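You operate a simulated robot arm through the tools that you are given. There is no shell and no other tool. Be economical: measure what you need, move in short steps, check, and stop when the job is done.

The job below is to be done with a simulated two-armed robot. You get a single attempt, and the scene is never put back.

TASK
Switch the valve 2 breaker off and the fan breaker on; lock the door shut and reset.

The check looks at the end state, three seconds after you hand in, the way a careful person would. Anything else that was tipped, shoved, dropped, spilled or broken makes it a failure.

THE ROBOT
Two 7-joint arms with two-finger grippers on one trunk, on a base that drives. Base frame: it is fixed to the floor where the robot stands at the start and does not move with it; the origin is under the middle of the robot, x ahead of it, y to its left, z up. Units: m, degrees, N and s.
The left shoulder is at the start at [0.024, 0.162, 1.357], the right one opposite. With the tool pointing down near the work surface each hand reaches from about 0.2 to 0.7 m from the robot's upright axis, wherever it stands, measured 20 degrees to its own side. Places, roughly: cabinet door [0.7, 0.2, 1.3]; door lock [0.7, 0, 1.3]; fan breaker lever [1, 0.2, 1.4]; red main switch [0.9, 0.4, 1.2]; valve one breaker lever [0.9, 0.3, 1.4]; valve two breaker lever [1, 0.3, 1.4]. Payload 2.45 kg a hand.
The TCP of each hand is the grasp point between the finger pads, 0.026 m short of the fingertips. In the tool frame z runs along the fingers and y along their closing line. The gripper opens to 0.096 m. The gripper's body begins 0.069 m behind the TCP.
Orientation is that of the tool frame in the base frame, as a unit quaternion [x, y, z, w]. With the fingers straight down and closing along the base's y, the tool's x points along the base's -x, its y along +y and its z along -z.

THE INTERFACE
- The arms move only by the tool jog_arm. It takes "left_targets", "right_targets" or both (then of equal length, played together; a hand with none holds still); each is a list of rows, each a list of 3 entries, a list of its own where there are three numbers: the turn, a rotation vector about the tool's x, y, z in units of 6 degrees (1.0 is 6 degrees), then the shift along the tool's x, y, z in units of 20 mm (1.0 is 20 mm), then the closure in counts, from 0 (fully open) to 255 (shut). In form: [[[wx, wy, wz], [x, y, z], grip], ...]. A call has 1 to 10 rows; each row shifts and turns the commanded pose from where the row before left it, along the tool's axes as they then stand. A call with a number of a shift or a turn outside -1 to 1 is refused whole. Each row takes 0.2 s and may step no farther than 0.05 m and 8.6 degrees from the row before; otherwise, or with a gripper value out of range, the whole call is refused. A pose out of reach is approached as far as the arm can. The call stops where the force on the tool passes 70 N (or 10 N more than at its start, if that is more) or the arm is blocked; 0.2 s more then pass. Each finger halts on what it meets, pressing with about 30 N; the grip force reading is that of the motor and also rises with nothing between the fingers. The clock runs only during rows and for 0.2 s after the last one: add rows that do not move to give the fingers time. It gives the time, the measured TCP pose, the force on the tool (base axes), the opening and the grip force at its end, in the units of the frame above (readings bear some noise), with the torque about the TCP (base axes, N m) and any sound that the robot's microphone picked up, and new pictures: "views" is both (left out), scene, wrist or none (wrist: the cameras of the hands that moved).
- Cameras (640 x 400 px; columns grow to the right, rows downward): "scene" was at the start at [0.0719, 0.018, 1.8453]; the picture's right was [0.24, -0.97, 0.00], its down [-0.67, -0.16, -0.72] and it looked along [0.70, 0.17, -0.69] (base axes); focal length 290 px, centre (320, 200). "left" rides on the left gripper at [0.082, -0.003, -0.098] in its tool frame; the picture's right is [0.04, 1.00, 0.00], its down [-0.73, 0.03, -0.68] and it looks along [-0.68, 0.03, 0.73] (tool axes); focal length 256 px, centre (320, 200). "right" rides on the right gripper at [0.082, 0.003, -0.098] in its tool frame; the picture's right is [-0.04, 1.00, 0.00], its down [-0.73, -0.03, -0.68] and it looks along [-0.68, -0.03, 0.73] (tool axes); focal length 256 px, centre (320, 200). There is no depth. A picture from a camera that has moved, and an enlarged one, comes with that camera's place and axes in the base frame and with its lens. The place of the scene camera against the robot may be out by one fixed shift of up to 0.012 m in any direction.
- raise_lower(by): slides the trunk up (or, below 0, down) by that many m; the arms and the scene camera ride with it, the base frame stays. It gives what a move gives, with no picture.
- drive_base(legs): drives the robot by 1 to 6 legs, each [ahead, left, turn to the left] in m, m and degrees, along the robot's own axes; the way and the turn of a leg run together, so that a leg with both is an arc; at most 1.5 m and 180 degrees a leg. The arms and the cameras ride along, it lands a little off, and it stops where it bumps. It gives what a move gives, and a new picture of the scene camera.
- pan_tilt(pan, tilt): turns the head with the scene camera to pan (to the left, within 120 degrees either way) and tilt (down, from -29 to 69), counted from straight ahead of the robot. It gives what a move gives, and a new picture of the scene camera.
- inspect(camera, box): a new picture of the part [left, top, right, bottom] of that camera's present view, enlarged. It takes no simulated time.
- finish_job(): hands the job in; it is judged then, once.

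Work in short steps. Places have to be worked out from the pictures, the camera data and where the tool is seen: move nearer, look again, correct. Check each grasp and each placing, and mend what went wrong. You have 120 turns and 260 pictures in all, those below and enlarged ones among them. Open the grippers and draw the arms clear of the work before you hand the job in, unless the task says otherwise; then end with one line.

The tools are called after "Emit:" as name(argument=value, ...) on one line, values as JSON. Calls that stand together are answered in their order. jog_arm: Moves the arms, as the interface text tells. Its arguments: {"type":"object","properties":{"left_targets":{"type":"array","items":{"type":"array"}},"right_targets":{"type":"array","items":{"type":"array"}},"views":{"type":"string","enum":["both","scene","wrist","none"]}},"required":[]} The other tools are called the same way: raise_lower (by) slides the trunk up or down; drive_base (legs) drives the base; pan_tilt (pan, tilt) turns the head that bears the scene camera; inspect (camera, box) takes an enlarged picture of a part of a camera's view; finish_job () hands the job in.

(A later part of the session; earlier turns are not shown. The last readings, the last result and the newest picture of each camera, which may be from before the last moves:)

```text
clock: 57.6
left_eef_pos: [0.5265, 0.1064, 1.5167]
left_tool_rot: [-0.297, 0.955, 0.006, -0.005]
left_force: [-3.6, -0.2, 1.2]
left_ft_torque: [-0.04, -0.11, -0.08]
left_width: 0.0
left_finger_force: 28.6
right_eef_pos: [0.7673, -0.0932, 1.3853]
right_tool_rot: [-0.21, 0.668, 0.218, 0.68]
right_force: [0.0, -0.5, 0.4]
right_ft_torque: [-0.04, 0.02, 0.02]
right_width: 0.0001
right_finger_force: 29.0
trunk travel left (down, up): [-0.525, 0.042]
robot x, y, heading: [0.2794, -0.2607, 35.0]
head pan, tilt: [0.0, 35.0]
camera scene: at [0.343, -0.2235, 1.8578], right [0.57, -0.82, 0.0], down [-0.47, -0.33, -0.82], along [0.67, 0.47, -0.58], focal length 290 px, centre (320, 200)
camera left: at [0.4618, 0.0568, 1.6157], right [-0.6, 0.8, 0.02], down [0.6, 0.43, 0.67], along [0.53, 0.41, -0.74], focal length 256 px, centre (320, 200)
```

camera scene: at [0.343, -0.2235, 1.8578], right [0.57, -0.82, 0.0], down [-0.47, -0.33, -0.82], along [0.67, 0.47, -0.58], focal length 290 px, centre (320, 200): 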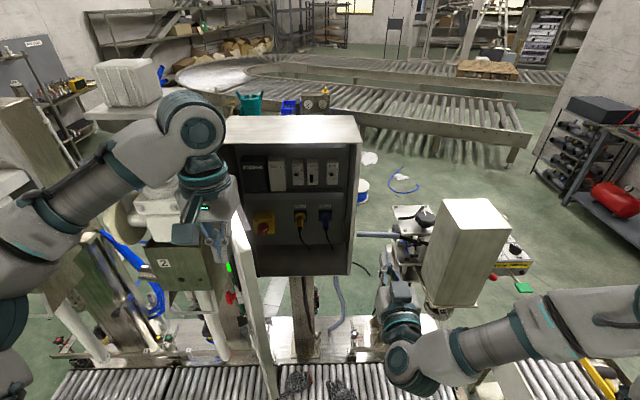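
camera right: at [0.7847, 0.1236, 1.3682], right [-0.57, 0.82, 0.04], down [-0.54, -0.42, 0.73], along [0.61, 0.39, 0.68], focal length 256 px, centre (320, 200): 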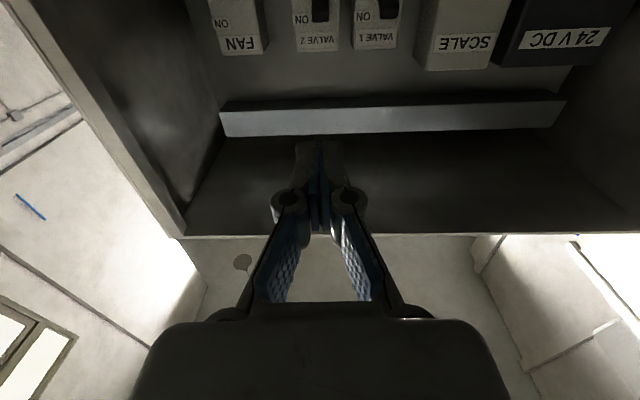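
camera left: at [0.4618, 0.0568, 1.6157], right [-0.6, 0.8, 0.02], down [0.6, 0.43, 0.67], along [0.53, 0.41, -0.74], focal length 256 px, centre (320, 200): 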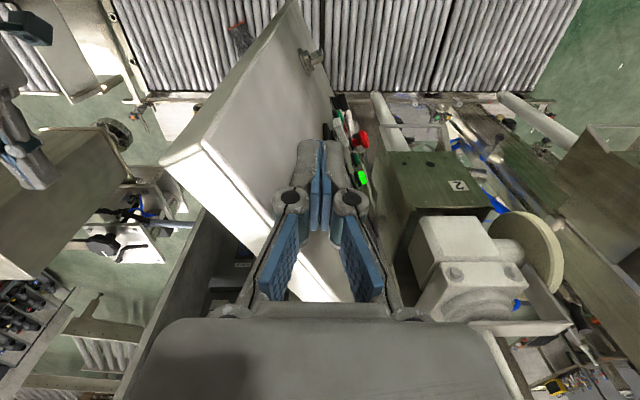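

Door follows the fingers with little force. I continue along the closing arc and draw the right hand back out of the way.

Emit:
jog_arm(left_targets=[[[0, 0, 0], [-0.3, -0.7, 0], 255], [[0, 0, 0], [-0.32, -0.7, 0], 255], [[0, 0, 0], [-0.35, -0.7, 0], 255], [[0, 0, 0], [-0.38, -0.68, 0], 255], [[0, 0, 0], [-0.42, -0.66, 0], 255], [[0, 0, 0], [-0.45, -0.64, 0], 255], [[0, 0, 0], [-0.48, -0.62, 0], 255], [[0, 0, 0], [-0.52, -0.6, 0], 255], [[0, 0, 0], [-0.54, -0.58, 0], 255], [[0, 0, 0], [-0.56, -0.56, 0], 255]], right_targets=[[[0, 0, 0], [0, 0, -1], 255], [[0, 0, 0], [0, 0, -1], 255], [[0, 0, 0], [0, 0, -1], 255], [[0, 0, 0], [0, 0, -1], 255], [[0, 0, 0], [0, 0, -1], 255], [[0, 0, 0], [0, 0, -0.5], 255], [[0, 0, 0], [0, 0, 0], 255], [[0, 0, 0], [0, 0, 0], 255], [[0, 0, 0], [0, 0, 0], 255], [[0, 0, 0], [0, 0, 0], 255]], views="both")

```text
clock: 59.8
left_eef_pos: [0.669, 0.0477, 1.5142]
left_tool_rot: [-0.295, 0.955, 0.006, -0.005]
left_force: [-4.7, -2.5, 0.4]
left_ft_torque: [0.03, -0.09, -0.07]
left_width: 0.0
left_finger_force: 28.9
right_eef_pos: [0.7328, -0.0986, 1.3897]
right_tool_rot: [-0.21, 0.668, 0.218, 0.68]
right_force: [-0.4, 0.0, 0.6]
right_ft_torque: [0.01, 0.01, 0.0]
right_width: 0.0
right_finger_force: 28.7
right hand out of reach, approached as far as the arm can: row 2, 3, 4, 5, 6
trunk travel left (down, up): [-0.525, 0.042]
robot x, y, heading: [0.2768, -0.2666, 34.9]
head pan, tilt: [0.0, 35.0]
camera scene: at [0.3422, -0.2247, 1.8579], right [0.57, -0.82, 0.0], down [-0.47, -0.33, -0.82], along [0.67, 0.47, -0.57], focal length 290 px, centre (320, 200)
camera right: at [0.6511, -0.1522, 1.3044], right [-0.58, 0.82, 0.05], down [-0.55, -0.43, 0.72], along [0.61, 0.39, 0.69], focal length 256 px, centre (320, 200)
camera left: at [0.6051, -0.0017, 1.6136], right [-0.6, 0.8, 0.02], down [0.6, 0.43, 0.67], along [0.53, 0.41, -0.74], focal length 256 px, centre (320, 200)
```

scene: 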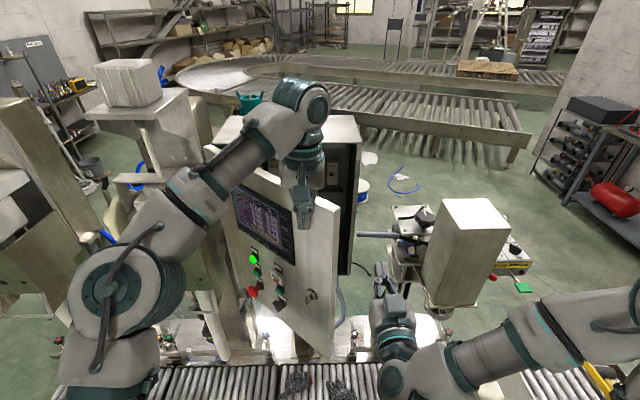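
right: 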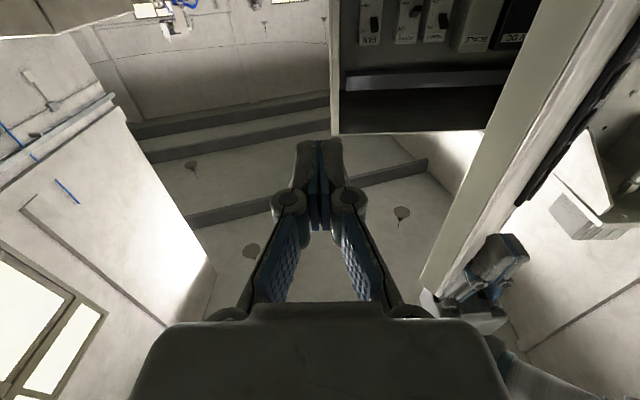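
left: 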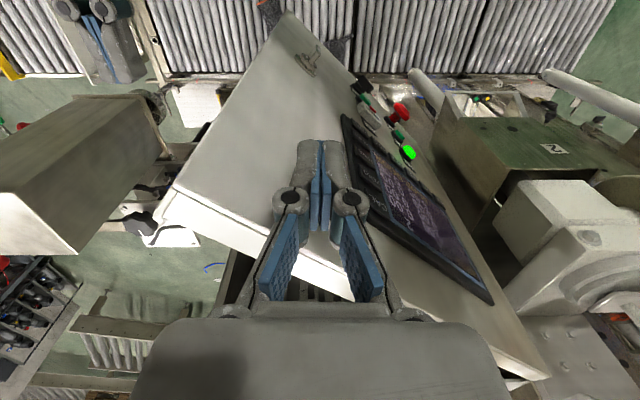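

Continuing to swing the door toward closed.

Emit:
jog_arm(left_targets=[[[0, 0, 0], [-0.6, -0.5, 0], 255], [[0, 0, 0], [-0.62, -0.48, 0], 255], [[0, 0, 0], [-0.64, -0.45, 0], 255], [[0, 0, 0], [-0.66, -0.42, 0], 255], [[0, 0, 0], [-0.68, -0.38, 0], 255], [[0, 0, 0], [-0.7, -0.34, 0], 255], [[0, 0, 0], [-0.7, -0.3, 0], 255], [[0, 0, 0], [-0.7, -0.26, 0], 255]], views="scene")

```text
clock: 61.6
left_eef_pos: [0.7114, 0.0436, 1.5072]
left_tool_rot: [-0.297, 0.955, 0.008, -0.008]
left_force: [0.1, -1.2, -0.2]
left_ft_torque: [0.01, 0.0, 0.03]
left_width: 0.0002
left_finger_force: 28.9
left hand out of reach, approached as far as the arm can: row 3, 4, 5, 6, 7, 8
right_eef_pos: [0.7356, -0.1005, 1.3873]
right_tool_rot: [-0.209, 0.669, 0.218, 0.679]
right_force: [0.1, 1.2, -0.4]
right_ft_torque: [-0.02, 0.0, 0.0]
right_width: 0.0
right_finger_force: 28.4
trunk travel left (down, up): [-0.525, 0.042]
robot x, y, heading: [0.2798, -0.2677, 35.1]
head pan, tilt: [0.0, 35.0]
camera scene: at [0.3479, -0.2269, 1.8577], right [0.57, -0.82, 0.0], down [-0.47, -0.33, -0.82], along [0.67, 0.47, -0.58], focal length 290 px, centre (320, 200)
```

scene: 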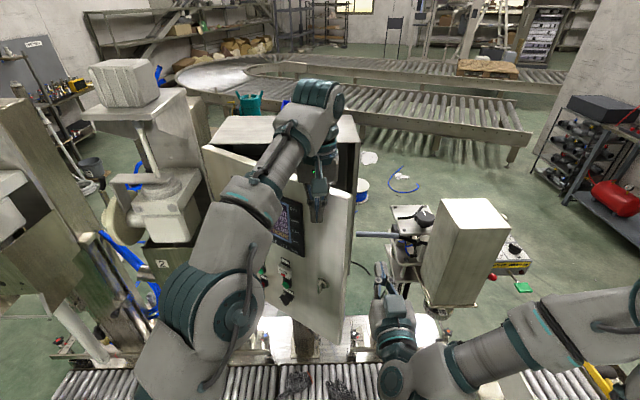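

The left arm has reached its limit with the door ~28° open. I withdraw the left hand and bring the right fingertips to the blank strip near the door's free edge to push it straight.

Emit:
jog_arm(left_targets=[[[0, 0, 0], [1, 0, 0], 255], [[0, 0, 0], [1, 0, -0.5], 255], [[0, 0, 0], [1, 0.5, -0.5], 255], [[0, 0, 0], [1, 1, -0.5], 255], [[0, 0, 0], [1, 1, -0.5], 255], [[0, 0, 0], [1, 1, 0], 255], [[0, 0, 0], [1, 1, 0], 255], [[0, 0, 0], [0, 1, 0], 255], [[0, 0, 0], [0, 1, 0], 255]], views="none")

Emit:
jog_arm(right_targets=[[[0, 0, 0], [0, 0.8, -0.3], 255], [[0, 0, 0], [0, 0.8, -0.2], 255], [[0, 0, 0], [0, 0.8, 0], 255], [[0, 0, 0], [0, 0.8, 0], 255], [[0, 0, 0], [0, 0.8, 0], 255]], views="both")

```text
clock: 63.6
left_eef_pos: [0.5186, 0.0728, 1.5498]
left_tool_rot: [-0.297, 0.955, 0.006, -0.007]
left_force: [0.2, 1.0, 0.2]
left_ft_torque: [-0.02, 0.02, 0.0]
left_width: 0.0001
left_finger_force: 27.9
right_eef_pos: [0.7339, -0.0969, 1.3879]
right_tool_rot: [-0.208, 0.669, 0.216, 0.68]
right_force: [0.1, 0.2, -0.5]
right_ft_torque: [0.01, -0.05, -0.03]
right_width: 0.0
right_finger_force: 28.0
trunk travel left (down, up): [-0.525, 0.042]
robot x, y, heading: [0.2777, -0.2654, 34.5]
head pan, tilt: [0.0, 35.0]
```

```text
clock: 64.8
left_eef_pos: [0.518, 0.0764, 1.5496]
left_tool_rot: [-0.296, 0.955, 0.006, -0.007]
left_force: [0.6, 0.0, -0.5]
left_ft_torque: [-0.02, -0.02, -0.02]
left_width: 0.0
left_finger_force: 28.3
right_eef_pos: [0.6795, -0.0374, 1.388]
right_tool_rot: [-0.21, 0.669, 0.217, 0.679]
right_force: [0.3, 0.4, 0.4]
right_ft_torque: [0.03, -0.03, 0.0]
right_width: 0.0
right_finger_force: 28.1
trunk travel left (down, up): [-0.525, 0.042]
robot x, y, heading: [0.2773, -0.2661, 35.0]
head pan, tilt: [0.0, 35.0]
camera scene: at [0.3443, -0.2223, 1.8577], right [0.57, -0.82, 0.0], down [-0.47, -0.33, -0.82], along [0.67, 0.47, -0.58], focal length 290 px, centre (320, 200)
camera right: at [0.5985, -0.091, 1.3039], right [-0.58, 0.82, 0.05], down [-0.55, -0.43, 0.72], along [0.61, 0.39, 0.69], focal length 256 px, centre (320, 200)
```

scene: 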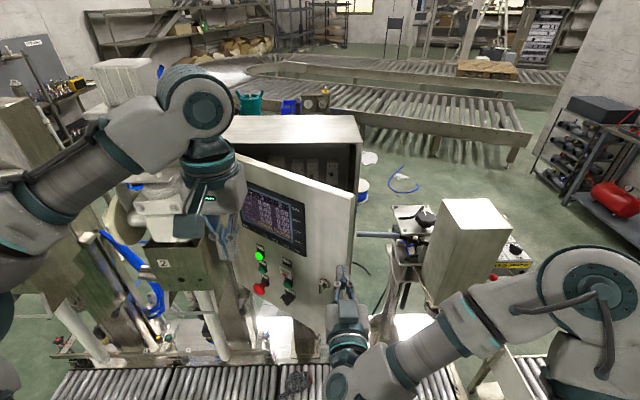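
right: 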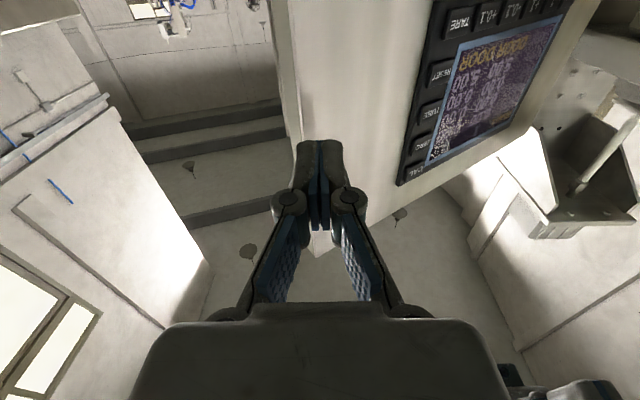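

Screen state now reads "DOOR", which explains the reset. I shift 2 cm left and push the door forward along the blank strip, drifting right to stay clear of the keys.

Emit:
jog_arm(right_targets=[[[0, 0, 0], [0, 0.7, 0], 255], [[0, 0, 0], [0, 0, 0.6], 255], [[0, 0, 0], [0, 0, 0.6], 255], [[0, 0, 0], [0, 0, 0.6], 255], [[0, 0, 0], [0, -0.2, 0.7], 255], [[0, 0, 0], [0, -0.2, 0.7], 255], [[0, 0, 0], [0, -0.2, 0.7], 255], [[0, 0, 0], [0, -0.2, 0.7], 255], [[0, 0, 0], [0, -0.2, 0.7], 255], [[0, 0, 0], [0, -0.2, 0.7], 255]], views="both")

```text
clock: 67.0
left_eef_pos: [0.5185, 0.0722, 1.5493]
left_tool_rot: [-0.296, 0.955, 0.007, -0.007]
left_force: [0.5, -0.9, 0.1]
left_ft_torque: [-0.03, 0.02, -0.01]
left_width: 0.0
left_finger_force: 28.6
right_eef_pos: [0.7841, 0.0231, 1.39]
right_tool_rot: [-0.21, 0.668, 0.218, 0.68]
right_force: [-2.4, -1.1, 1.2]
right_ft_torque: [0.0, 0.03, -0.05]
right_width: 0.0002
right_finger_force: 29.0
trunk travel left (down, up): [-0.525, 0.042]
robot x, y, heading: [0.2782, -0.2633, 35.1]
head pan, tilt: [0.0, 35.0]
camera scene: at [0.3454, -0.2243, 1.8578], right [0.57, -0.82, 0.0], down [-0.47, -0.33, -0.82], along [0.67, 0.47, -0.58], focal length 290 px, centre (320, 200)
camera right: at [0.7031, -0.0305, 1.3059], right [-0.58, 0.82, 0.05], down [-0.55, -0.43, 0.72], along [0.61, 0.39, 0.69], focal length 256 px, centre (320, 200)
```

scene: 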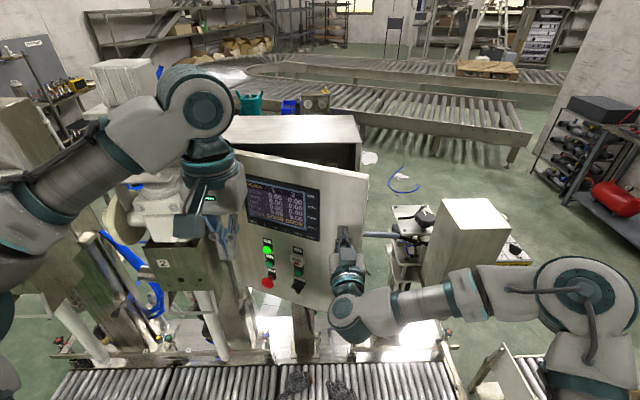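
right: 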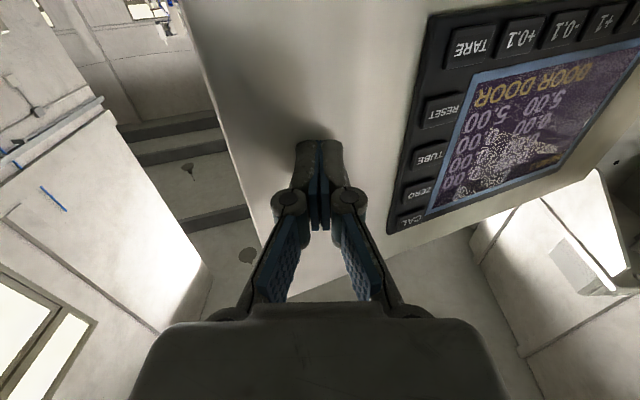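

Moving along well. Continue pushing to close.

Emit:
jog_arm(right_targets=[[[0, 0, 0], [0, -0.2, 0.7], 255], [[0, 0, 0], [0, -0.2, 0.7], 255], [[0, 0, 0], [0, -0.2, 0.7], 255], [[0, 0, 0], [0, -0.2, 0.7], 255], [[0, 0, 0], [0, -0.1, 0.6], 255], [[0, 0, 0], [0, -0.1, 0.5], 255], [[0, 0, 0], [0, 0, 0.5], 255], [[0, 0, 0], [0, 0, 0.5], 255]], views="both")

```text
clock: 68.8
left_eef_pos: [0.5191, 0.0722, 1.5498]
left_tool_rot: [-0.297, 0.955, 0.007, -0.007]
left_force: [0.6, -0.6, 0.1]
left_ft_torque: [-0.01, -0.01, 0.04]
left_width: 0.0
left_finger_force: 29.0
right_eef_pos: [0.8752, 0.0627, 1.3925]
right_tool_rot: [-0.21, 0.668, 0.218, 0.679]
right_force: [-1.8, -3.3, 0.2]
right_ft_torque: [-0.03, -0.03, -0.02]
right_width: 0.0
right_finger_force: 28.6
trunk travel left (down, up): [-0.525, 0.042]
robot x, y, heading: [0.2775, -0.2651, 34.9]
head pan, tilt: [0.0, 35.0]
camera scene: at [0.3456, -0.2243, 1.8578], right [0.57, -0.82, 0.0], down [-0.47, -0.33, -0.82], along [0.67, 0.47, -0.58], focal length 290 px, centre (320, 200)
camera right: at [0.7946, 0.009, 1.308], right [-0.58, 0.82, 0.05], down [-0.55, -0.43, 0.72], along [0.61, 0.39, 0.69], focal length 256 px, centre (320, 200)
```

scene: 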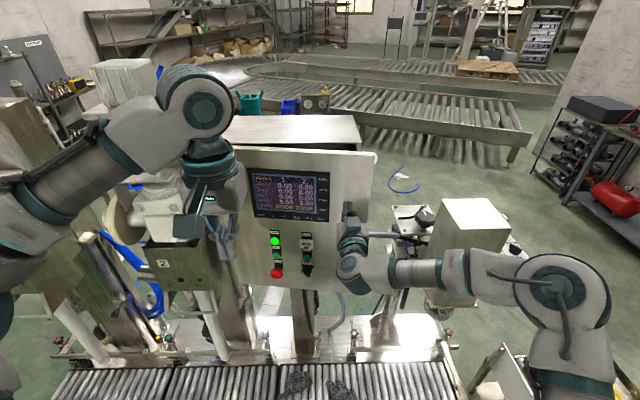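
right: 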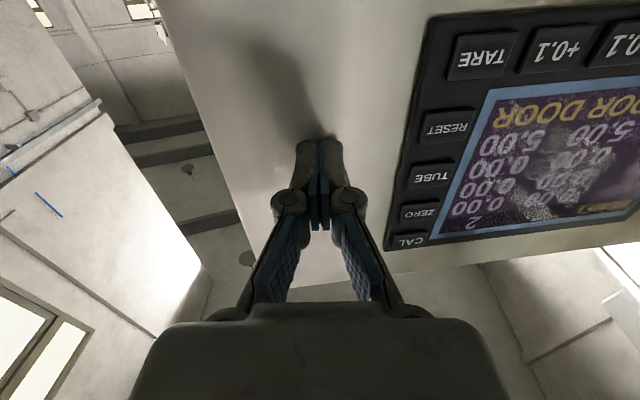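

Almost shut. Continue slowly until firm contact.

Emit:
jog_arm(right_targets=[[[0, 0, 0], [0, 0, 0.4], 255], [[0, 0, 0], [0, 0, 0.4], 255], [[0, 0, 0], [0, 0, 0.4], 255], [[0, 0, 0], [0, 0, 0.4], 255], [[0, 0, 0], [0, 0, 0.4], 255], [[0, 0, 0], [0, 0, 0.4], 255], [[0, 0, 0], [0, 0, 0.4], 255]], views="both")

```text
clock: 70.4
left_eef_pos: [0.5157, 0.0676, 1.5518]
left_tool_rot: [-0.297, 0.955, 0.008, -0.004]
left_force: [0.4, -0.3, 0.0]
left_ft_torque: [-0.04, -0.01, -0.01]
left_width: 0.0001
left_finger_force: 28.5
right_eef_pos: [0.917, 0.0907, 1.3945]
right_tool_rot: [-0.211, 0.668, 0.219, 0.679]
right_force: [-20.0, -17.7, -5.3]
right_ft_torque: [-0.36, 0.31, -0.01]
right_width: 0.0061
right_finger_force: 28.2
trunk travel left (down, up): [-0.525, 0.042]
robot x, y, heading: [0.274, -0.2641, 35.0]
head pan, tilt: [0.0, 35.0]
camera scene: at [0.3395, -0.2316, 1.858], right [0.57, -0.82, 0.0], down [-0.47, -0.33, -0.82], along [0.67, 0.47, -0.57], focal length 290 px, centre (320, 200)
camera right: at [0.8358, 0.0368, 1.3097], right [-0.58, 0.81, 0.05], down [-0.54, -0.43, 0.72], along [0.61, 0.39, 0.69], focal length 256 px, centre (320, 200)
```

scene: 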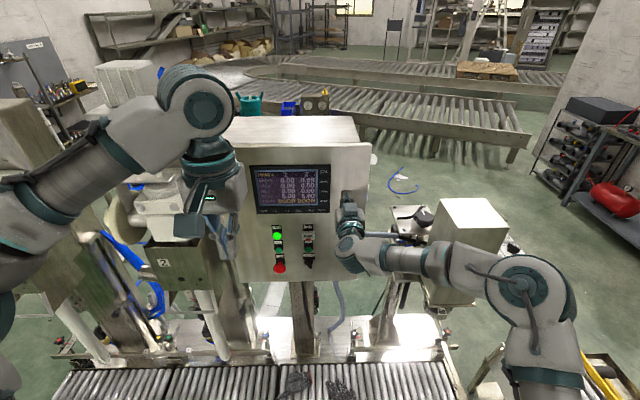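
right: 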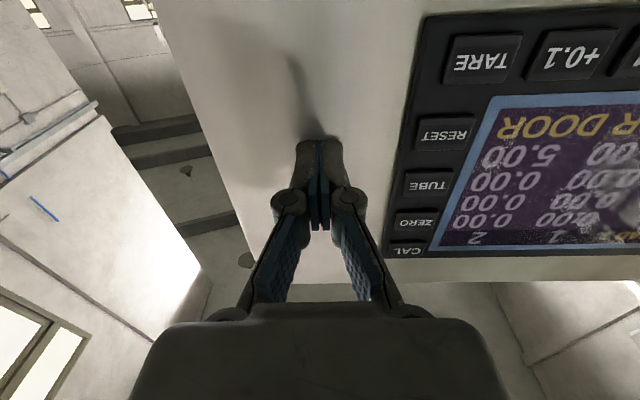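

The door is bearing on its frame (27 N). I back the hand off and look at the lock and door.

Emit:
jog_arm(right_targets=[[[0, 0, 0], [0, 0, -0.8], 255], [[0, 0, 0], [0, 0, -1], 255], [[0, 0, 0], [0, -0.5, -1], 255], [[0, 0, 0], [0, -0.8, -1], 255], [[0, 0, 0], [0, -1, -1], 255], [[0, 0, 0], [0, -1, 0], 255], [[0, 0, 0], [0, -1, 0], 255]], views="scene")

Emit:
inspect(camera="scene", box=[220, 100, 400, 300])

Emit:
inspect(camera="scene", box=[320, 210, 380, 260])

```text
clock: 72.0
left_eef_pos: [0.5197, 0.0738, 1.5497]
left_tool_rot: [-0.297, 0.955, 0.008, -0.007]
left_force: [0.3, -0.3, -0.4]
left_ft_torque: [-0.01, 0.01, -0.01]
left_width: 0.0
left_finger_force: 28.2
right_eef_pos: [0.8796, -0.0146, 1.4081]
right_tool_rot: [-0.208, 0.672, 0.215, 0.677]
right_force: [-0.1, 0.7, 0.9]
right_ft_torque: [-0.02, -0.01, -0.04]
right_width: 0.0
right_finger_force: 28.3
right hand out of reach, approached as far as the arm can: row 6, 7
trunk travel left (down, up): [-0.525, 0.042]
robot x, y, heading: [0.2773, -0.2623, 34.9]
head pan, tilt: [0.0, 35.0]
camera scene: at [0.3456, -0.2234, 1.8577], right [0.57, -0.82, 0.0], down [-0.47, -0.33, -0.82], along [0.67, 0.47, -0.58], focal length 290 px, centre (320, 200)
```

scene: 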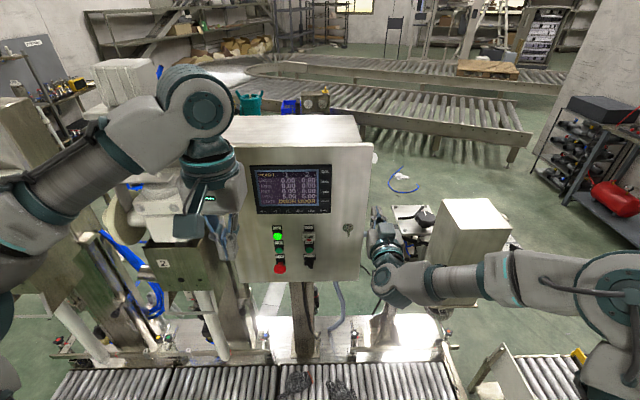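

```text
2.00 times, centred on (310, 200) of scene
camera zoom: at [0.3456, -0.2234, 1.8577], right [0.57, -0.82, 0.0], down [-0.47, -0.33, -0.82], along [0.67, 0.47, -0.58], focal length 580 px, centre (340, 200)
```

zoom: 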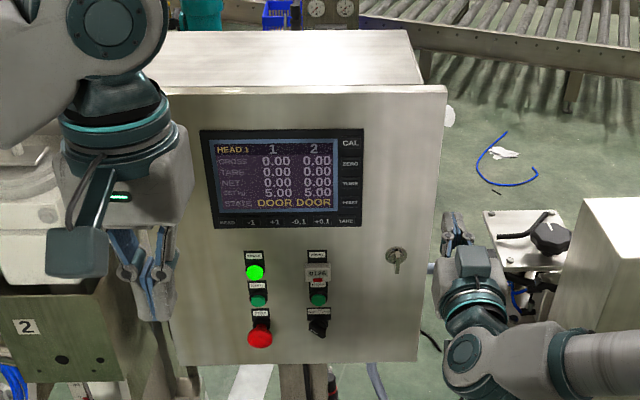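

```text
8.00 times, centred on (350, 235) of scene
camera zoom: at [0.3456, -0.2234, 1.8577], right [0.57, -0.82, 0.0], down [-0.47, -0.33, -0.82], along [0.67, 0.47, -0.58], focal length 2321 px, centre (80, -80)
```

zoom: 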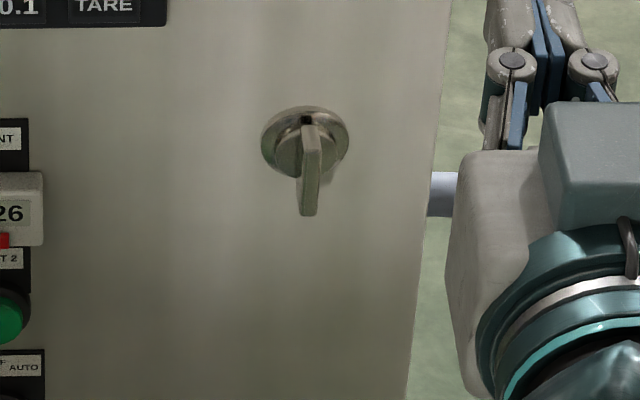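

Door shut. The lock is a wing knob with a vertical blade at about (0.922,0.086,1.27). I lower the right hand in front of it with fingers partly open.

Emit:
jog_arm(right_targets=[[[0, 0, 0], [0.9, 0.2, 0], 150], [[0, 0, 0], [0.9, 0.4, 0], 150], [[0, 0, 0], [0.9, 0.4, 0], 150], [[0, 0, 0], [0.9, 0.4, 0], 150], [[0, 0, 0], [0.9, 0.5, 0], 150], [[0, 0, 0], [0.9, 0.5, 0], 150], [[0, 0, 0], [0.9, 0.5, 0], 150], [[0, 0, 0], [0.6, 0, 0], 150], [[0, 0, 0], [0, 0, 0], 150]], views="both")

Emit:
inspect(camera="right", box=[160, 0, 480, 200])

Emit:
inspect(camera="scene", box=[320, 210, 380, 260])

```text
clock: 74.0
left_eef_pos: [0.5205, 0.0726, 1.5506]
left_tool_rot: [-0.296, 0.955, 0.008, -0.006]
left_force: [0.0, 0.5, -0.6]
left_ft_torque: [-0.01, 0.0, -0.05]
left_width: 0.0002
left_finger_force: 28.3
right_eef_pos: [0.8791, -0.0153, 1.4091]
right_tool_rot: [-0.208, 0.671, 0.216, 0.678]
right_force: [0.7, 0.4, 0.1]
right_ft_torque: [0.01, -0.06, -0.03]
right_width: 0.0393
right_finger_force: 0.1
right hand out of reach, approached as far as the arm can: row 1, 2, 3, 4, 5, 6, 7, 8
trunk travel left (down, up): [-0.525, 0.042]
robot x, y, heading: [0.2772, -0.2652, 35.1]
head pan, tilt: [0.0, 35.0]
camera scene: at [0.3457, -0.2239, 1.8577], right [0.57, -0.82, 0.0], down [-0.47, -0.33, -0.82], along [0.67, 0.47, -0.58], focal length 290 px, centre (320, 200)
camera right: at [0.797, -0.0684, 1.3247], right [-0.57, 0.82, 0.05], down [-0.54, -0.42, 0.73], along [0.62, 0.39, 0.69], focal length 256 px, centre (320, 200)
```

scene: 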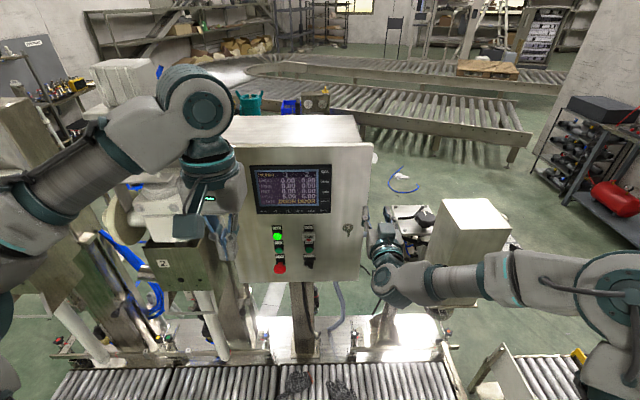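
right: 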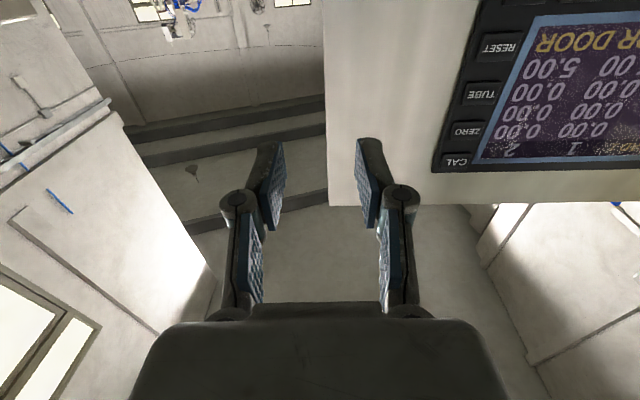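

```text
2.00 times, centred on (320, 100) of right
camera zoom: at [0.797, -0.0684, 1.3247], right [-0.57, 0.82, 0.05], down [-0.54, -0.42, 0.73], along [0.62, 0.39, 0.69], focal length 512 px, centre (320, 400)
```

zoom: 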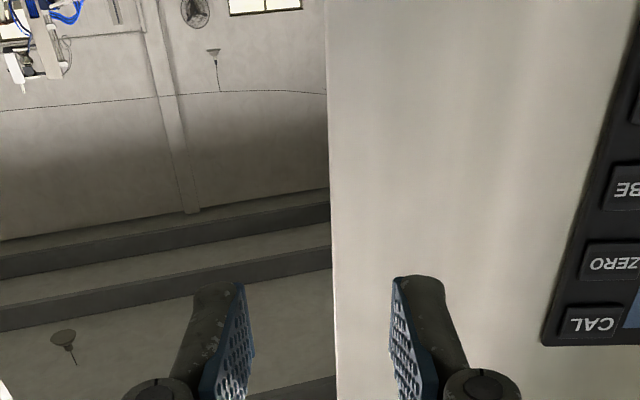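

```text
8.00 times, centred on (350, 235) of scene
camera zoom: at [0.3457, -0.2239, 1.8577], right [0.57, -0.82, 0.0], down [-0.47, -0.33, -0.82], along [0.67, 0.47, -0.58], focal length 2321 px, centre (80, -80)
```

zoom: 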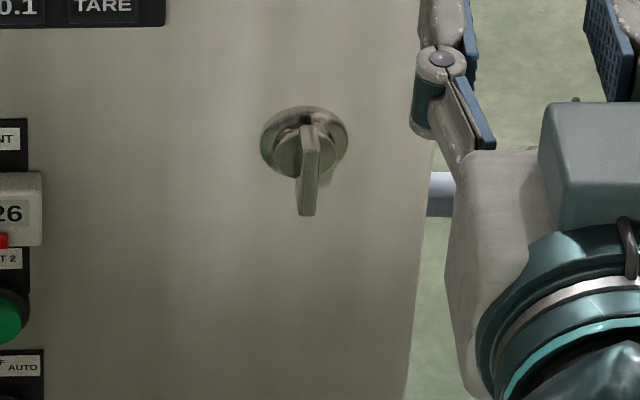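

Out of reach here at that height, so I undo that downward command, shift left in front of the lock, and then lower the trunk instead.

Emit:
jog_arm(right_targets=[[[0, 0, 0], [-1, 0, 0], 150], [[0, 0, 0], [-1, 0, 0], 150], [[0, 0, 0], [-1, 0, 0], 150], [[0, 0, 0], [-1, 0, 0], 150], [[0, 0, 0], [-1, 0, 0], 150], [[0, 0, 0], [-1, 0, 0], 150], [[0, 0, 0], [-0.9, 0.5, 0], 150], [[0, 0, 0], [0, 0.5, 0], 150], [[0, 0, 0], [0, 0.5, 0], 150], [[0, 0, 0], [0, 0.5, 0], 150]], views="none")

Emit:
raise_lower(by=-0.07)

```text
clock: 76.2
left_eef_pos: [0.5187, 0.0732, 1.5507]
left_tool_rot: [-0.296, 0.955, 0.006, -0.006]
left_force: [0.4, -0.7, 0.5]
left_ft_torque: [-0.01, 0.01, -0.01]
left_width: 0.0
left_finger_force: 28.9
right_eef_pos: [0.8543, 0.0154, 1.5459]
right_tool_rot: [-0.21, 0.669, 0.218, 0.679]
right_force: [0.2, 0.2, 0.8]
right_ft_torque: [0.0, -0.01, 0.0]
right_width: 0.0396
right_finger_force: 0.0
trunk travel left (down, up): [-0.525, 0.042]
robot x, y, heading: [0.2791, -0.2663, 35.1]
head pan, tilt: [0.0, 35.0]
```

```text
clock: 77.3
left_eef_pos: [0.5193, 0.0723, 1.4801]
left_tool_rot: [-0.296, 0.955, 0.007, -0.006]
left_force: [-0.7, -0.2, 0.3]
left_ft_torque: [0.01, 0.03, -0.01]
left_width: 0.0004
left_finger_force: 28.1
right_eef_pos: [0.8534, 0.0152, 1.4766]
right_tool_rot: [-0.21, 0.668, 0.219, 0.679]
right_force: [-0.3, -0.3, 0.0]
right_ft_torque: [-0.01, 0.03, 0.02]
right_width: 0.0395
right_finger_force: 0.1
trunk travel left (down, up): [-0.455, 0.112]
robot x, y, heading: [0.2763, -0.2645, 35.0]
head pan, tilt: [0.0, 35.0]
```

Now lower by the arm first, to see what is reachable here.

Emit:
jog_arm(right_targets=[[[0, 0, 0], [1, 0, 0], 150], [[0, 0, 0], [1, 0, 0], 150], [[0, 0, 0], [1, 0, 0], 150], [[0, 0, 0], [1, 0, 0], 150], [[0, 0, 0], [1, 0.4, 0], 150]], views="none")

Emit:
raise_lower(by=-0.07)

Emit:
pan_tilt(pan=0, tilt=35)

Emit:
inspect(camera="right", box=[0, 0, 640, 400])

```text
clock: 78.5
left_eef_pos: [0.518, 0.0716, 1.4795]
left_tool_rot: [-0.297, 0.955, 0.007, -0.007]
left_force: [0.1, -0.5, 0.7]
left_ft_torque: [0.01, -0.01, -0.04]
left_width: 0.0
left_finger_force: 28.3
right_eef_pos: [0.8497, 0.0235, 1.3773]
right_tool_rot: [-0.211, 0.668, 0.219, 0.679]
right_force: [0.5, 0.0, -0.6]
right_ft_torque: [0.02, 0.01, 0.0]
right_width: 0.0399
right_finger_force: 0.1
trunk travel left (down, up): [-0.455, 0.112]
robot x, y, heading: [0.2784, -0.2666, 35.1]
head pan, tilt: [0.0, 35.0]
```

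```text
clock: 79.5
left_eef_pos: [0.5197, 0.0718, 1.4108]
left_tool_rot: [-0.296, 0.955, 0.007, -0.006]
left_force: [0.0, 0.0, 0.1]
left_ft_torque: [-0.01, 0.0, 0.01]
left_width: 0.0
left_finger_force: 28.1
right_eef_pos: [0.8505, 0.0227, 1.3073]
right_tool_rot: [-0.209, 0.668, 0.218, 0.68]
right_force: [-0.1, -0.1, 0.6]
right_ft_torque: [0.01, 0.01, 0.0]
right_width: 0.0394
right_finger_force: 0.1
trunk travel left (down, up): [-0.385, 0.182]
robot x, y, heading: [0.2755, -0.2627, 35.1]
head pan, tilt: [0.0, 35.0]
```

```text
clock: 80.2
left_eef_pos: [0.5198, 0.073, 1.4101]
left_tool_rot: [-0.297, 0.955, 0.008, -0.007]
left_force: [-0.6, -0.1, -1.1]
left_ft_torque: [0.01, 0.04, -0.01]
left_width: 0.0
left_finger_force: 28.3
right_eef_pos: [0.8513, 0.0245, 1.307]
right_tool_rot: [-0.21, 0.669, 0.219, 0.679]
right_force: [0.3, 0.3, -0.3]
right_ft_torque: [-0.01, 0.02, -0.02]
right_width: 0.0397
right_finger_force: 0.1
trunk travel left (down, up): [-0.385, 0.182]
robot x, y, heading: [0.2808, -0.2654, 34.8]
head pan, tilt: [0.0, 35.0]
camera scene: at [0.3577, -0.2158, 1.718], right [0.57, -0.82, 0.0], down [-0.47, -0.33, -0.82], along [0.67, 0.47, -0.58], focal length 290 px, centre (320, 200)
```

scene: 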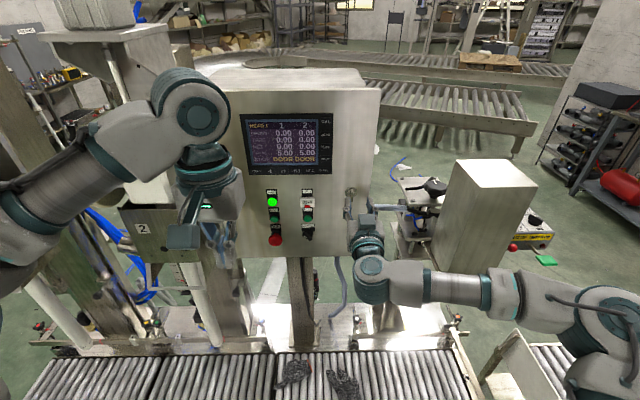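

```text
1.00 times, centred on (320, 200) of right (not enlarged: the box is as wide or as high as the picture)
camera zoom: at [0.7693, -0.0307, 1.2222], right [-0.58, 0.82, 0.05], down [-0.55, -0.43, 0.72], along [0.61, 0.39, 0.69], focal length 256 px, centre (320, 200)
```

zoom: 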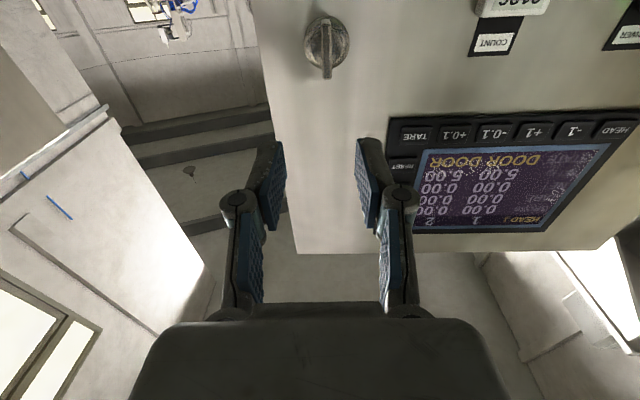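

Emit:
jog_arm(right_targets=[[[0, 0, 0], [0.7, 0.25, 0], 150], [[0, 0, 0], [0.7, 0, 0], 150], [[0, 0, 0], [0.7, 0, 0], 150], [[0, 0, 0], [0, 0, 0.8], 150], [[0, 0, 0], [0, 0, 0.8], 150], [[0, 0, 0], [0, 0, 0], 150]], views="none")

Emit:
inspect(camera="right", box=[220, 0, 420, 160])

Emit:
inspect(camera="scene", box=[320, 165, 380, 225])

```text
clock: 81.5
left_eef_pos: [0.5175, 0.0718, 1.4093]
left_tool_rot: [-0.297, 0.955, 0.008, -0.005]
left_force: [-0.3, 0.2, -0.1]
left_ft_torque: [0.03, 0.0, -0.01]
left_width: 0.0001
left_finger_force: 28.5
right_eef_pos: [0.8741, 0.0459, 1.2663]
right_tool_rot: [-0.211, 0.668, 0.219, 0.679]
right_force: [0.6, 0.9, -0.1]
right_ft_torque: [0.01, -0.01, 0.0]
right_width: 0.0397
right_finger_force: 0.1
trunk travel left (down, up): [-0.385, 0.182]
robot x, y, heading: [0.2764, -0.265, 34.9]
head pan, tilt: [0.0, 35.0]
```

```text
2.50 times, centred on (320, 80) of right
camera zoom: at [0.7925, -0.0075, 1.1813], right [-0.58, 0.82, 0.05], down [-0.55, -0.43, 0.72], along [0.61, 0.39, 0.69], focal length 640 px, centre (320, 500)
```

zoom: 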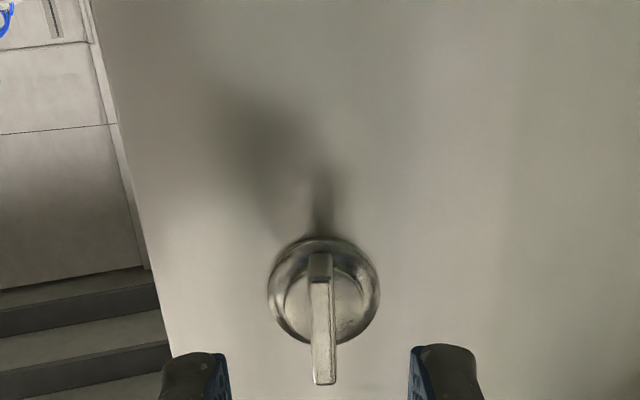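

```text
6.67 times, centred on (350, 195) of scene
camera zoom: at [0.3572, -0.2156, 1.718], right [0.57, -0.82, 0.0], down [-0.47, -0.33, -0.82], along [0.67, 0.47, -0.58], focal length 1934 px, centre (120, 233)
```

zoom: 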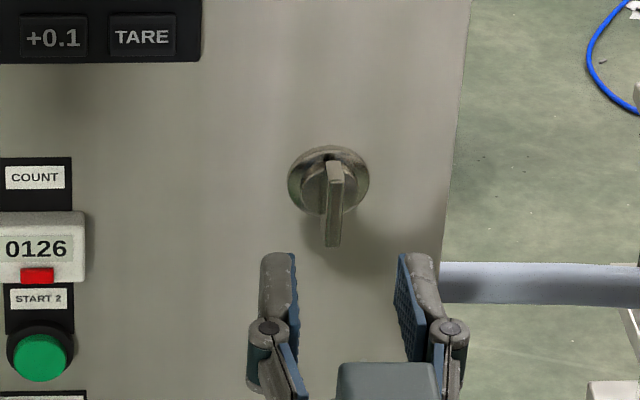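

The blade is centred between the fingers. Advance 5.5 cm and close on it.

Emit:
jog_arm(right_targets=[[[0, 0, 0], [0, 0, 0.7], 150], [[0, 0, 0], [0, 0, 0.7], 150], [[0, 0, 0], [0, 0, 0.7], 150], [[0, 0, 0], [0, 0, 0.5], 150], [[0, 0, 0], [0, 0, 0], 150]], views="none")

Emit:
jog_arm(right_targets=[[[0, 0, 0], [0, 0, 0], 255], [[0, 0, 0], [0, 0, 0], 255], [[0, 0, 0], [0, 0, 0], 255], [[0, 0, 0], [0, 0, 0], 255]], views="none")

Emit:
inspect(camera="right", box=[220, 0, 420, 200])

Emit:
inspect(camera="scene", box=[320, 165, 380, 225])

```text
clock: 82.8
left_eef_pos: [0.519, 0.0729, 1.4094]
left_tool_rot: [-0.296, 0.955, 0.007, -0.005]
left_force: [-0.2, 0.5, -0.4]
left_ft_torque: [-0.01, 0.0, 0.0]
left_width: 0.0001
left_finger_force: 28.0
right_eef_pos: [0.9154, 0.0774, 1.2661]
right_tool_rot: [-0.21, 0.669, 0.218, 0.679]
right_force: [0.0, 0.3, 0.1]
right_ft_torque: [0.0, -0.01, -0.01]
right_width: 0.0394
right_finger_force: 0.1
trunk travel left (down, up): [-0.385, 0.182]
robot x, y, heading: [0.2808, -0.2628, 35.0]
head pan, tilt: [0.0, 35.0]
```

```text
clock: 83.8
left_eef_pos: [0.5193, 0.0698, 1.4099]
left_tool_rot: [-0.296, 0.955, 0.007, -0.004]
left_force: [-0.5, -0.8, -0.4]
left_ft_torque: [0.0, 0.01, 0.0]
left_width: 0.0
left_finger_force: 28.4
right_eef_pos: [0.9133, 0.0749, 1.2677]
right_tool_rot: [-0.211, 0.668, 0.219, 0.679]
right_force: [-14.1, -9.1, -3.6]
right_ft_torque: [-0.43, 0.22, 0.03]
right_width: 0.0072
right_finger_force: 34.2
trunk travel left (down, up): [-0.385, 0.182]
robot x, y, heading: [0.2763, -0.2634, 35.0]
head pan, tilt: [0.0, 35.0]
```

```text
2.00 times, centred on (320, 100) of right
camera zoom: at [0.8327, 0.0217, 1.1825], right [-0.58, 0.81, 0.05], down [-0.55, -0.43, 0.72], along [0.61, 0.39, 0.69], focal length 512 px, centre (320, 400)
```

zoom: 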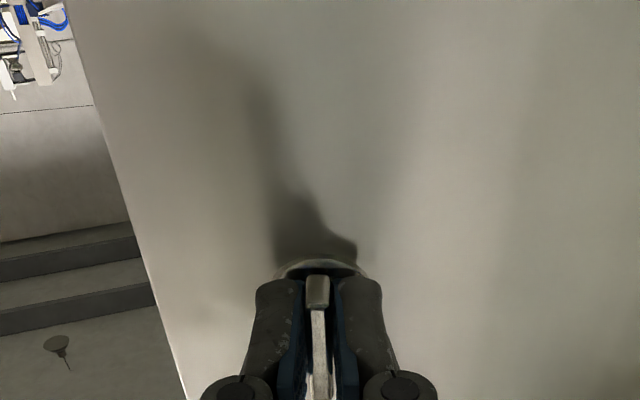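

```text
6.67 times, centred on (350, 195) of scene
camera zoom: at [0.3533, -0.2181, 1.7182], right [0.57, -0.82, 0.0], down [-0.47, -0.33, -0.82], along [0.67, 0.47, -0.57], focal length 1934 px, centre (120, 233)
```

zoom: 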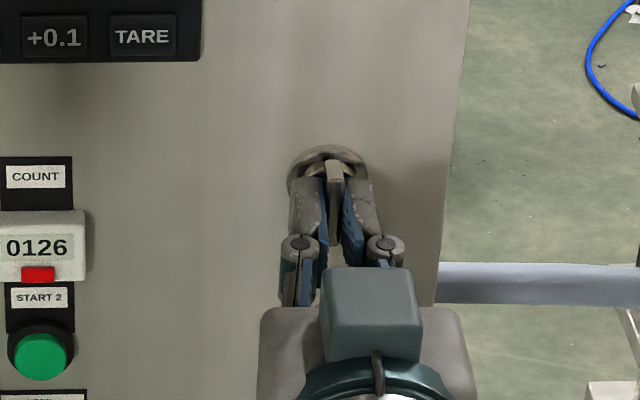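

Gripped (7 mm blade), pressing the door lightly shut. I try turning clockwise a few steps and check the torque.

Emit:
jog_arm(right_targets=[[[0, 0, 0.5], [0, 0, 0], 255], [[0, 0, 0.5], [0, 0, 0], 255], [[0, 0, 0.5], [0, 0, 0], 255], [[0, 0, 0.5], [0, 0, 0], 255]], views="none")

Emit:
inspect(camera="scene", box=[320, 165, 380, 225])

```text
clock: 84.8
left_eef_pos: [0.5176, 0.0707, 1.41]
left_tool_rot: [-0.296, 0.955, 0.007, -0.004]
left_force: [-0.4, -0.9, -0.4]
left_ft_torque: [-0.01, 0.02, 0.01]
left_width: 0.0
left_finger_force: 28.2
right_eef_pos: [0.9136, 0.076, 1.2675]
right_tool_rot: [-0.139, 0.686, 0.288, 0.653]
right_force: [-16.2, -11.0, -4.0]
right_ft_torque: [-1.04, -0.55, 0.1]
right_width: 0.0113
right_finger_force: 38.9
trunk travel left (down, up): [-0.385, 0.182]
robot x, y, heading: [0.2756, -0.2653, 35.2]
head pan, tilt: [0.0, 35.0]
```

```text
6.67 times, centred on (350, 195) of scene
camera zoom: at [0.3526, -0.2183, 1.7182], right [0.57, -0.82, 0.0], down [-0.47, -0.33, -0.82], along [0.67, 0.47, -0.57], focal length 1934 px, centre (120, 233)
```

zoom: 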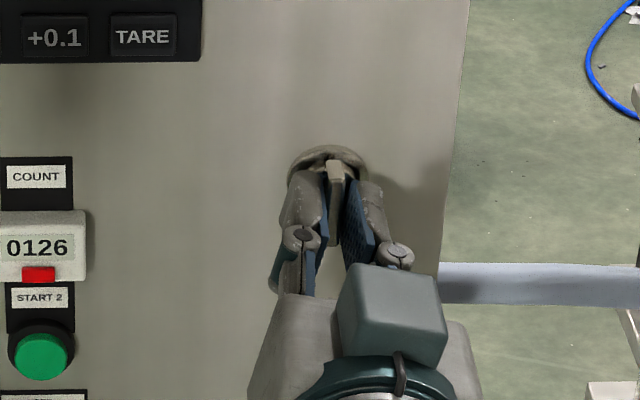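

Turning clockwise only forces the pads apart (1.2 N·m reaction, blade unmoved). Try counter-clockwise.

Emit:
jog_arm(right_targets=[[[0, 0, -1], [0, 0, 0], 255], [[0, 0, -1], [0, 0, 0], 255], [[0, 0, -0.5], [0, 0, 0], 255], [[0, 0, -0.5], [0, 0, 0], 255], [[0, 0, -0.5], [0, 0, 0], 255], [[0, 0, -0.5], [0, 0, 0], 255]], views="none")

Emit:
inspect(camera="scene", box=[320, 165, 380, 225])

```text
clock: 86.2
left_eef_pos: [0.5157, 0.0711, 1.4075]
left_tool_rot: [-0.296, 0.955, 0.006, -0.005]
left_force: [-0.5, 0.3, -0.4]
left_ft_torque: [-0.02, 0.0, 0.03]
left_width: 0.0001
left_finger_force: 28.8
right_eef_pos: [0.9142, 0.0744, 1.2676]
right_tool_rot: [-0.277, 0.642, 0.145, 0.7]
right_force: [-13.5, -9.2, -1.5]
right_ft_torque: [0.49, -0.66, 0.45]
right_width: 0.0071
right_finger_force: 34.9
trunk travel left (down, up): [-0.385, 0.182]
robot x, y, heading: [0.2807, -0.2643, 34.9]
head pan, tilt: [0.0, 35.0]
```

```text
6.67 times, centred on (350, 195) of scene
camera zoom: at [0.3526, -0.2186, 1.7183], right [0.57, -0.82, 0.0], down [-0.47, -0.33, -0.82], along [0.67, 0.47, -0.57], focal length 1934 px, centre (120, 233)
```

zoom: 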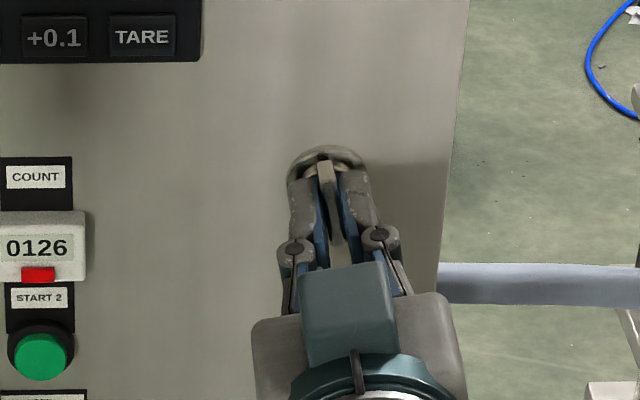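

Counter-clockwise turns freely with the blade. Continue toward 90°.

Emit:
jog_arm(right_targets=[[[0, 0, -0.8], [0, 0, 0], 255], [[0, 0, -0.8], [0, 0, 0], 255], [[0, 0, -0.8], [0, 0, 0], 255], [[0, 0, -0.8], [0, 0, 0], 255], [[0, 0, -0.8], [0, 0, 0], 255], [[0, 0, -0.8], [0, 0, 0], 255], [[0, 0, -0.8], [0, 0, 0], 255]], views="none")

Emit:
inspect(camera="scene", box=[320, 165, 380, 225])

```text
clock: 87.8
left_eef_pos: [0.5169, 0.0703, 1.4095]
left_tool_rot: [-0.297, 0.955, 0.007, -0.005]
left_force: [0.7, -1.1, -0.2]
left_ft_torque: [-0.02, -0.04, 0.01]
left_width: 0.0001
left_finger_force: 28.0
right_eef_pos: [0.9162, 0.0734, 1.2687]
right_tool_rot: [-0.451, 0.534, -0.063, 0.712]
right_force: [-7.4, -7.6, 10.2]
right_ft_torque: [0.38, -0.46, 0.92]
right_width: 0.0069
right_finger_force: 35.3
trunk travel left (down, up): [-0.385, 0.182]
robot x, y, heading: [0.2789, -0.264, 34.8]
head pan, tilt: [0.0, 35.0]
```

```text
6.67 times, centred on (350, 195) of scene
camera zoom: at [0.3531, -0.2197, 1.7184], right [0.57, -0.82, 0.0], down [-0.47, -0.33, -0.82], along [0.67, 0.47, -0.57], focal length 1934 px, centre (120, 233)
```

zoom: 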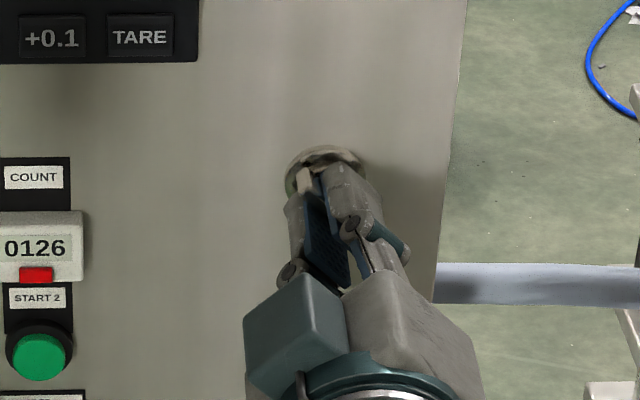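

Following well (~46°). Continue.

Emit:
jog_arm(right_targets=[[[0, 0, -0.8], [0, 0, 0], 255], [[0, 0, -0.8], [0, 0, 0], 255], [[0, 0, -0.8], [0, 0, 0], 255], [[0, 0, -0.8], [0, 0, 0], 255], [[0, 0, -0.8], [0, 0, 0], 255], [[0, 0, -0.8], [0, 0, 0], 255], [[0, 0, -0.8], [0, 0, 0], 255], [[0, 0, -0.8], [0, 0, 0], 255]], views="none")

Emit:
inspect(camera="scene", box=[320, 165, 380, 225])

```text
clock: 89.5
left_eef_pos: [0.5168, 0.0702, 1.4103]
left_tool_rot: [-0.296, 0.955, 0.007, -0.005]
left_force: [0.7, 0.1, 0.6]
left_ft_torque: [0.01, -0.04, 0.03]
left_width: 0.0
left_finger_force: 29.0
right_eef_pos: [0.9156, 0.0735, 1.2706]
right_tool_rot: [-0.601, 0.356, -0.294, 0.652]
right_force: [1.8, -2.9, 26.4]
right_ft_torque: [0.21, -0.2, 0.2]
right_width: 0.0071
right_finger_force: 35.1
trunk travel left (down, up): [-0.385, 0.182]
robot x, y, heading: [0.2734, -0.2613, 35.1]
head pan, tilt: [0.0, 35.0]
```

```text
6.67 times, centred on (350, 195) of scene
camera zoom: at [0.3525, -0.2205, 1.7186], right [0.57, -0.82, 0.0], down [-0.47, -0.33, -0.82], along [0.67, 0.47, -0.57], focal length 1934 px, centre (120, 233)
```

zoom: 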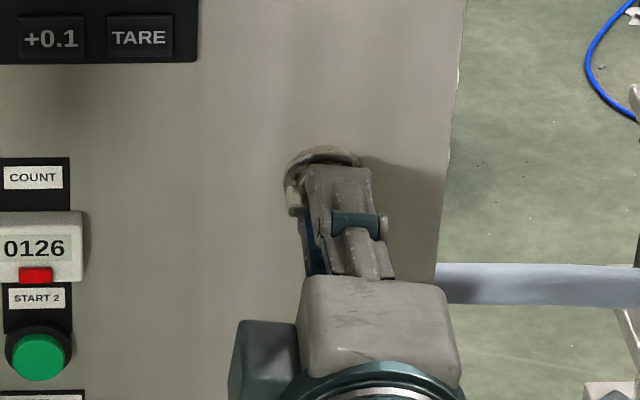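

~85° turned. A bit more to find the end stop.

Emit:
jog_arm(right_targets=[[[0, 0, -0.6], [-0.1, 0, 0], 255], [[0, 0, -0.6], [0, 0, 0], 255], [[0, 0, -0.5], [0, 0, 0], 255]], views="none")

Emit:
inspect(camera="scene", box=[320, 165, 380, 225])

```text
clock: 90.3
left_eef_pos: [0.5187, 0.0691, 1.4109]
left_tool_rot: [-0.296, 0.955, 0.008, -0.005]
left_force: [0.1, 0.1, -0.4]
left_ft_torque: [-0.03, 0.02, -0.01]
left_width: 0.0
left_finger_force: 29.0
right_eef_pos: [0.9149, 0.0743, 1.2702]
right_tool_rot: [0.63, -0.302, 0.351, -0.624]
right_force: [2.0, -7.9, 26.8]
right_ft_torque: [1.0, 0.19, -0.18]
right_width: 0.0079
right_finger_force: 36.0
trunk travel left (down, up): [-0.385, 0.182]
robot x, y, heading: [0.2789, -0.2624, 35.2]
head pan, tilt: [0.0, 35.0]
```

```text
6.67 times, centred on (350, 195) of scene
camera zoom: at [0.3534, -0.2233, 1.7185], right [0.57, -0.82, 0.0], down [-0.47, -0.33, -0.82], along [0.67, 0.47, -0.57], focal length 1934 px, centre (120, 233)
```

zoom: 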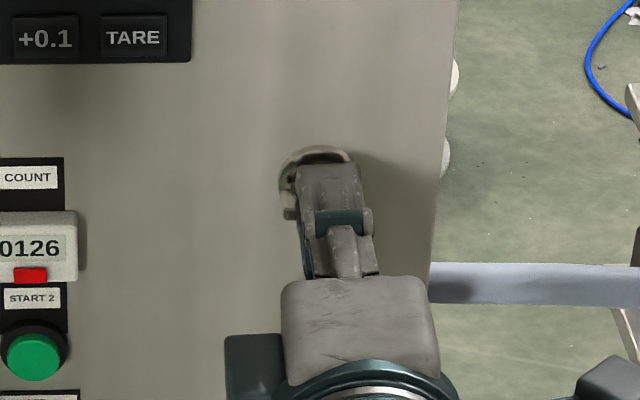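

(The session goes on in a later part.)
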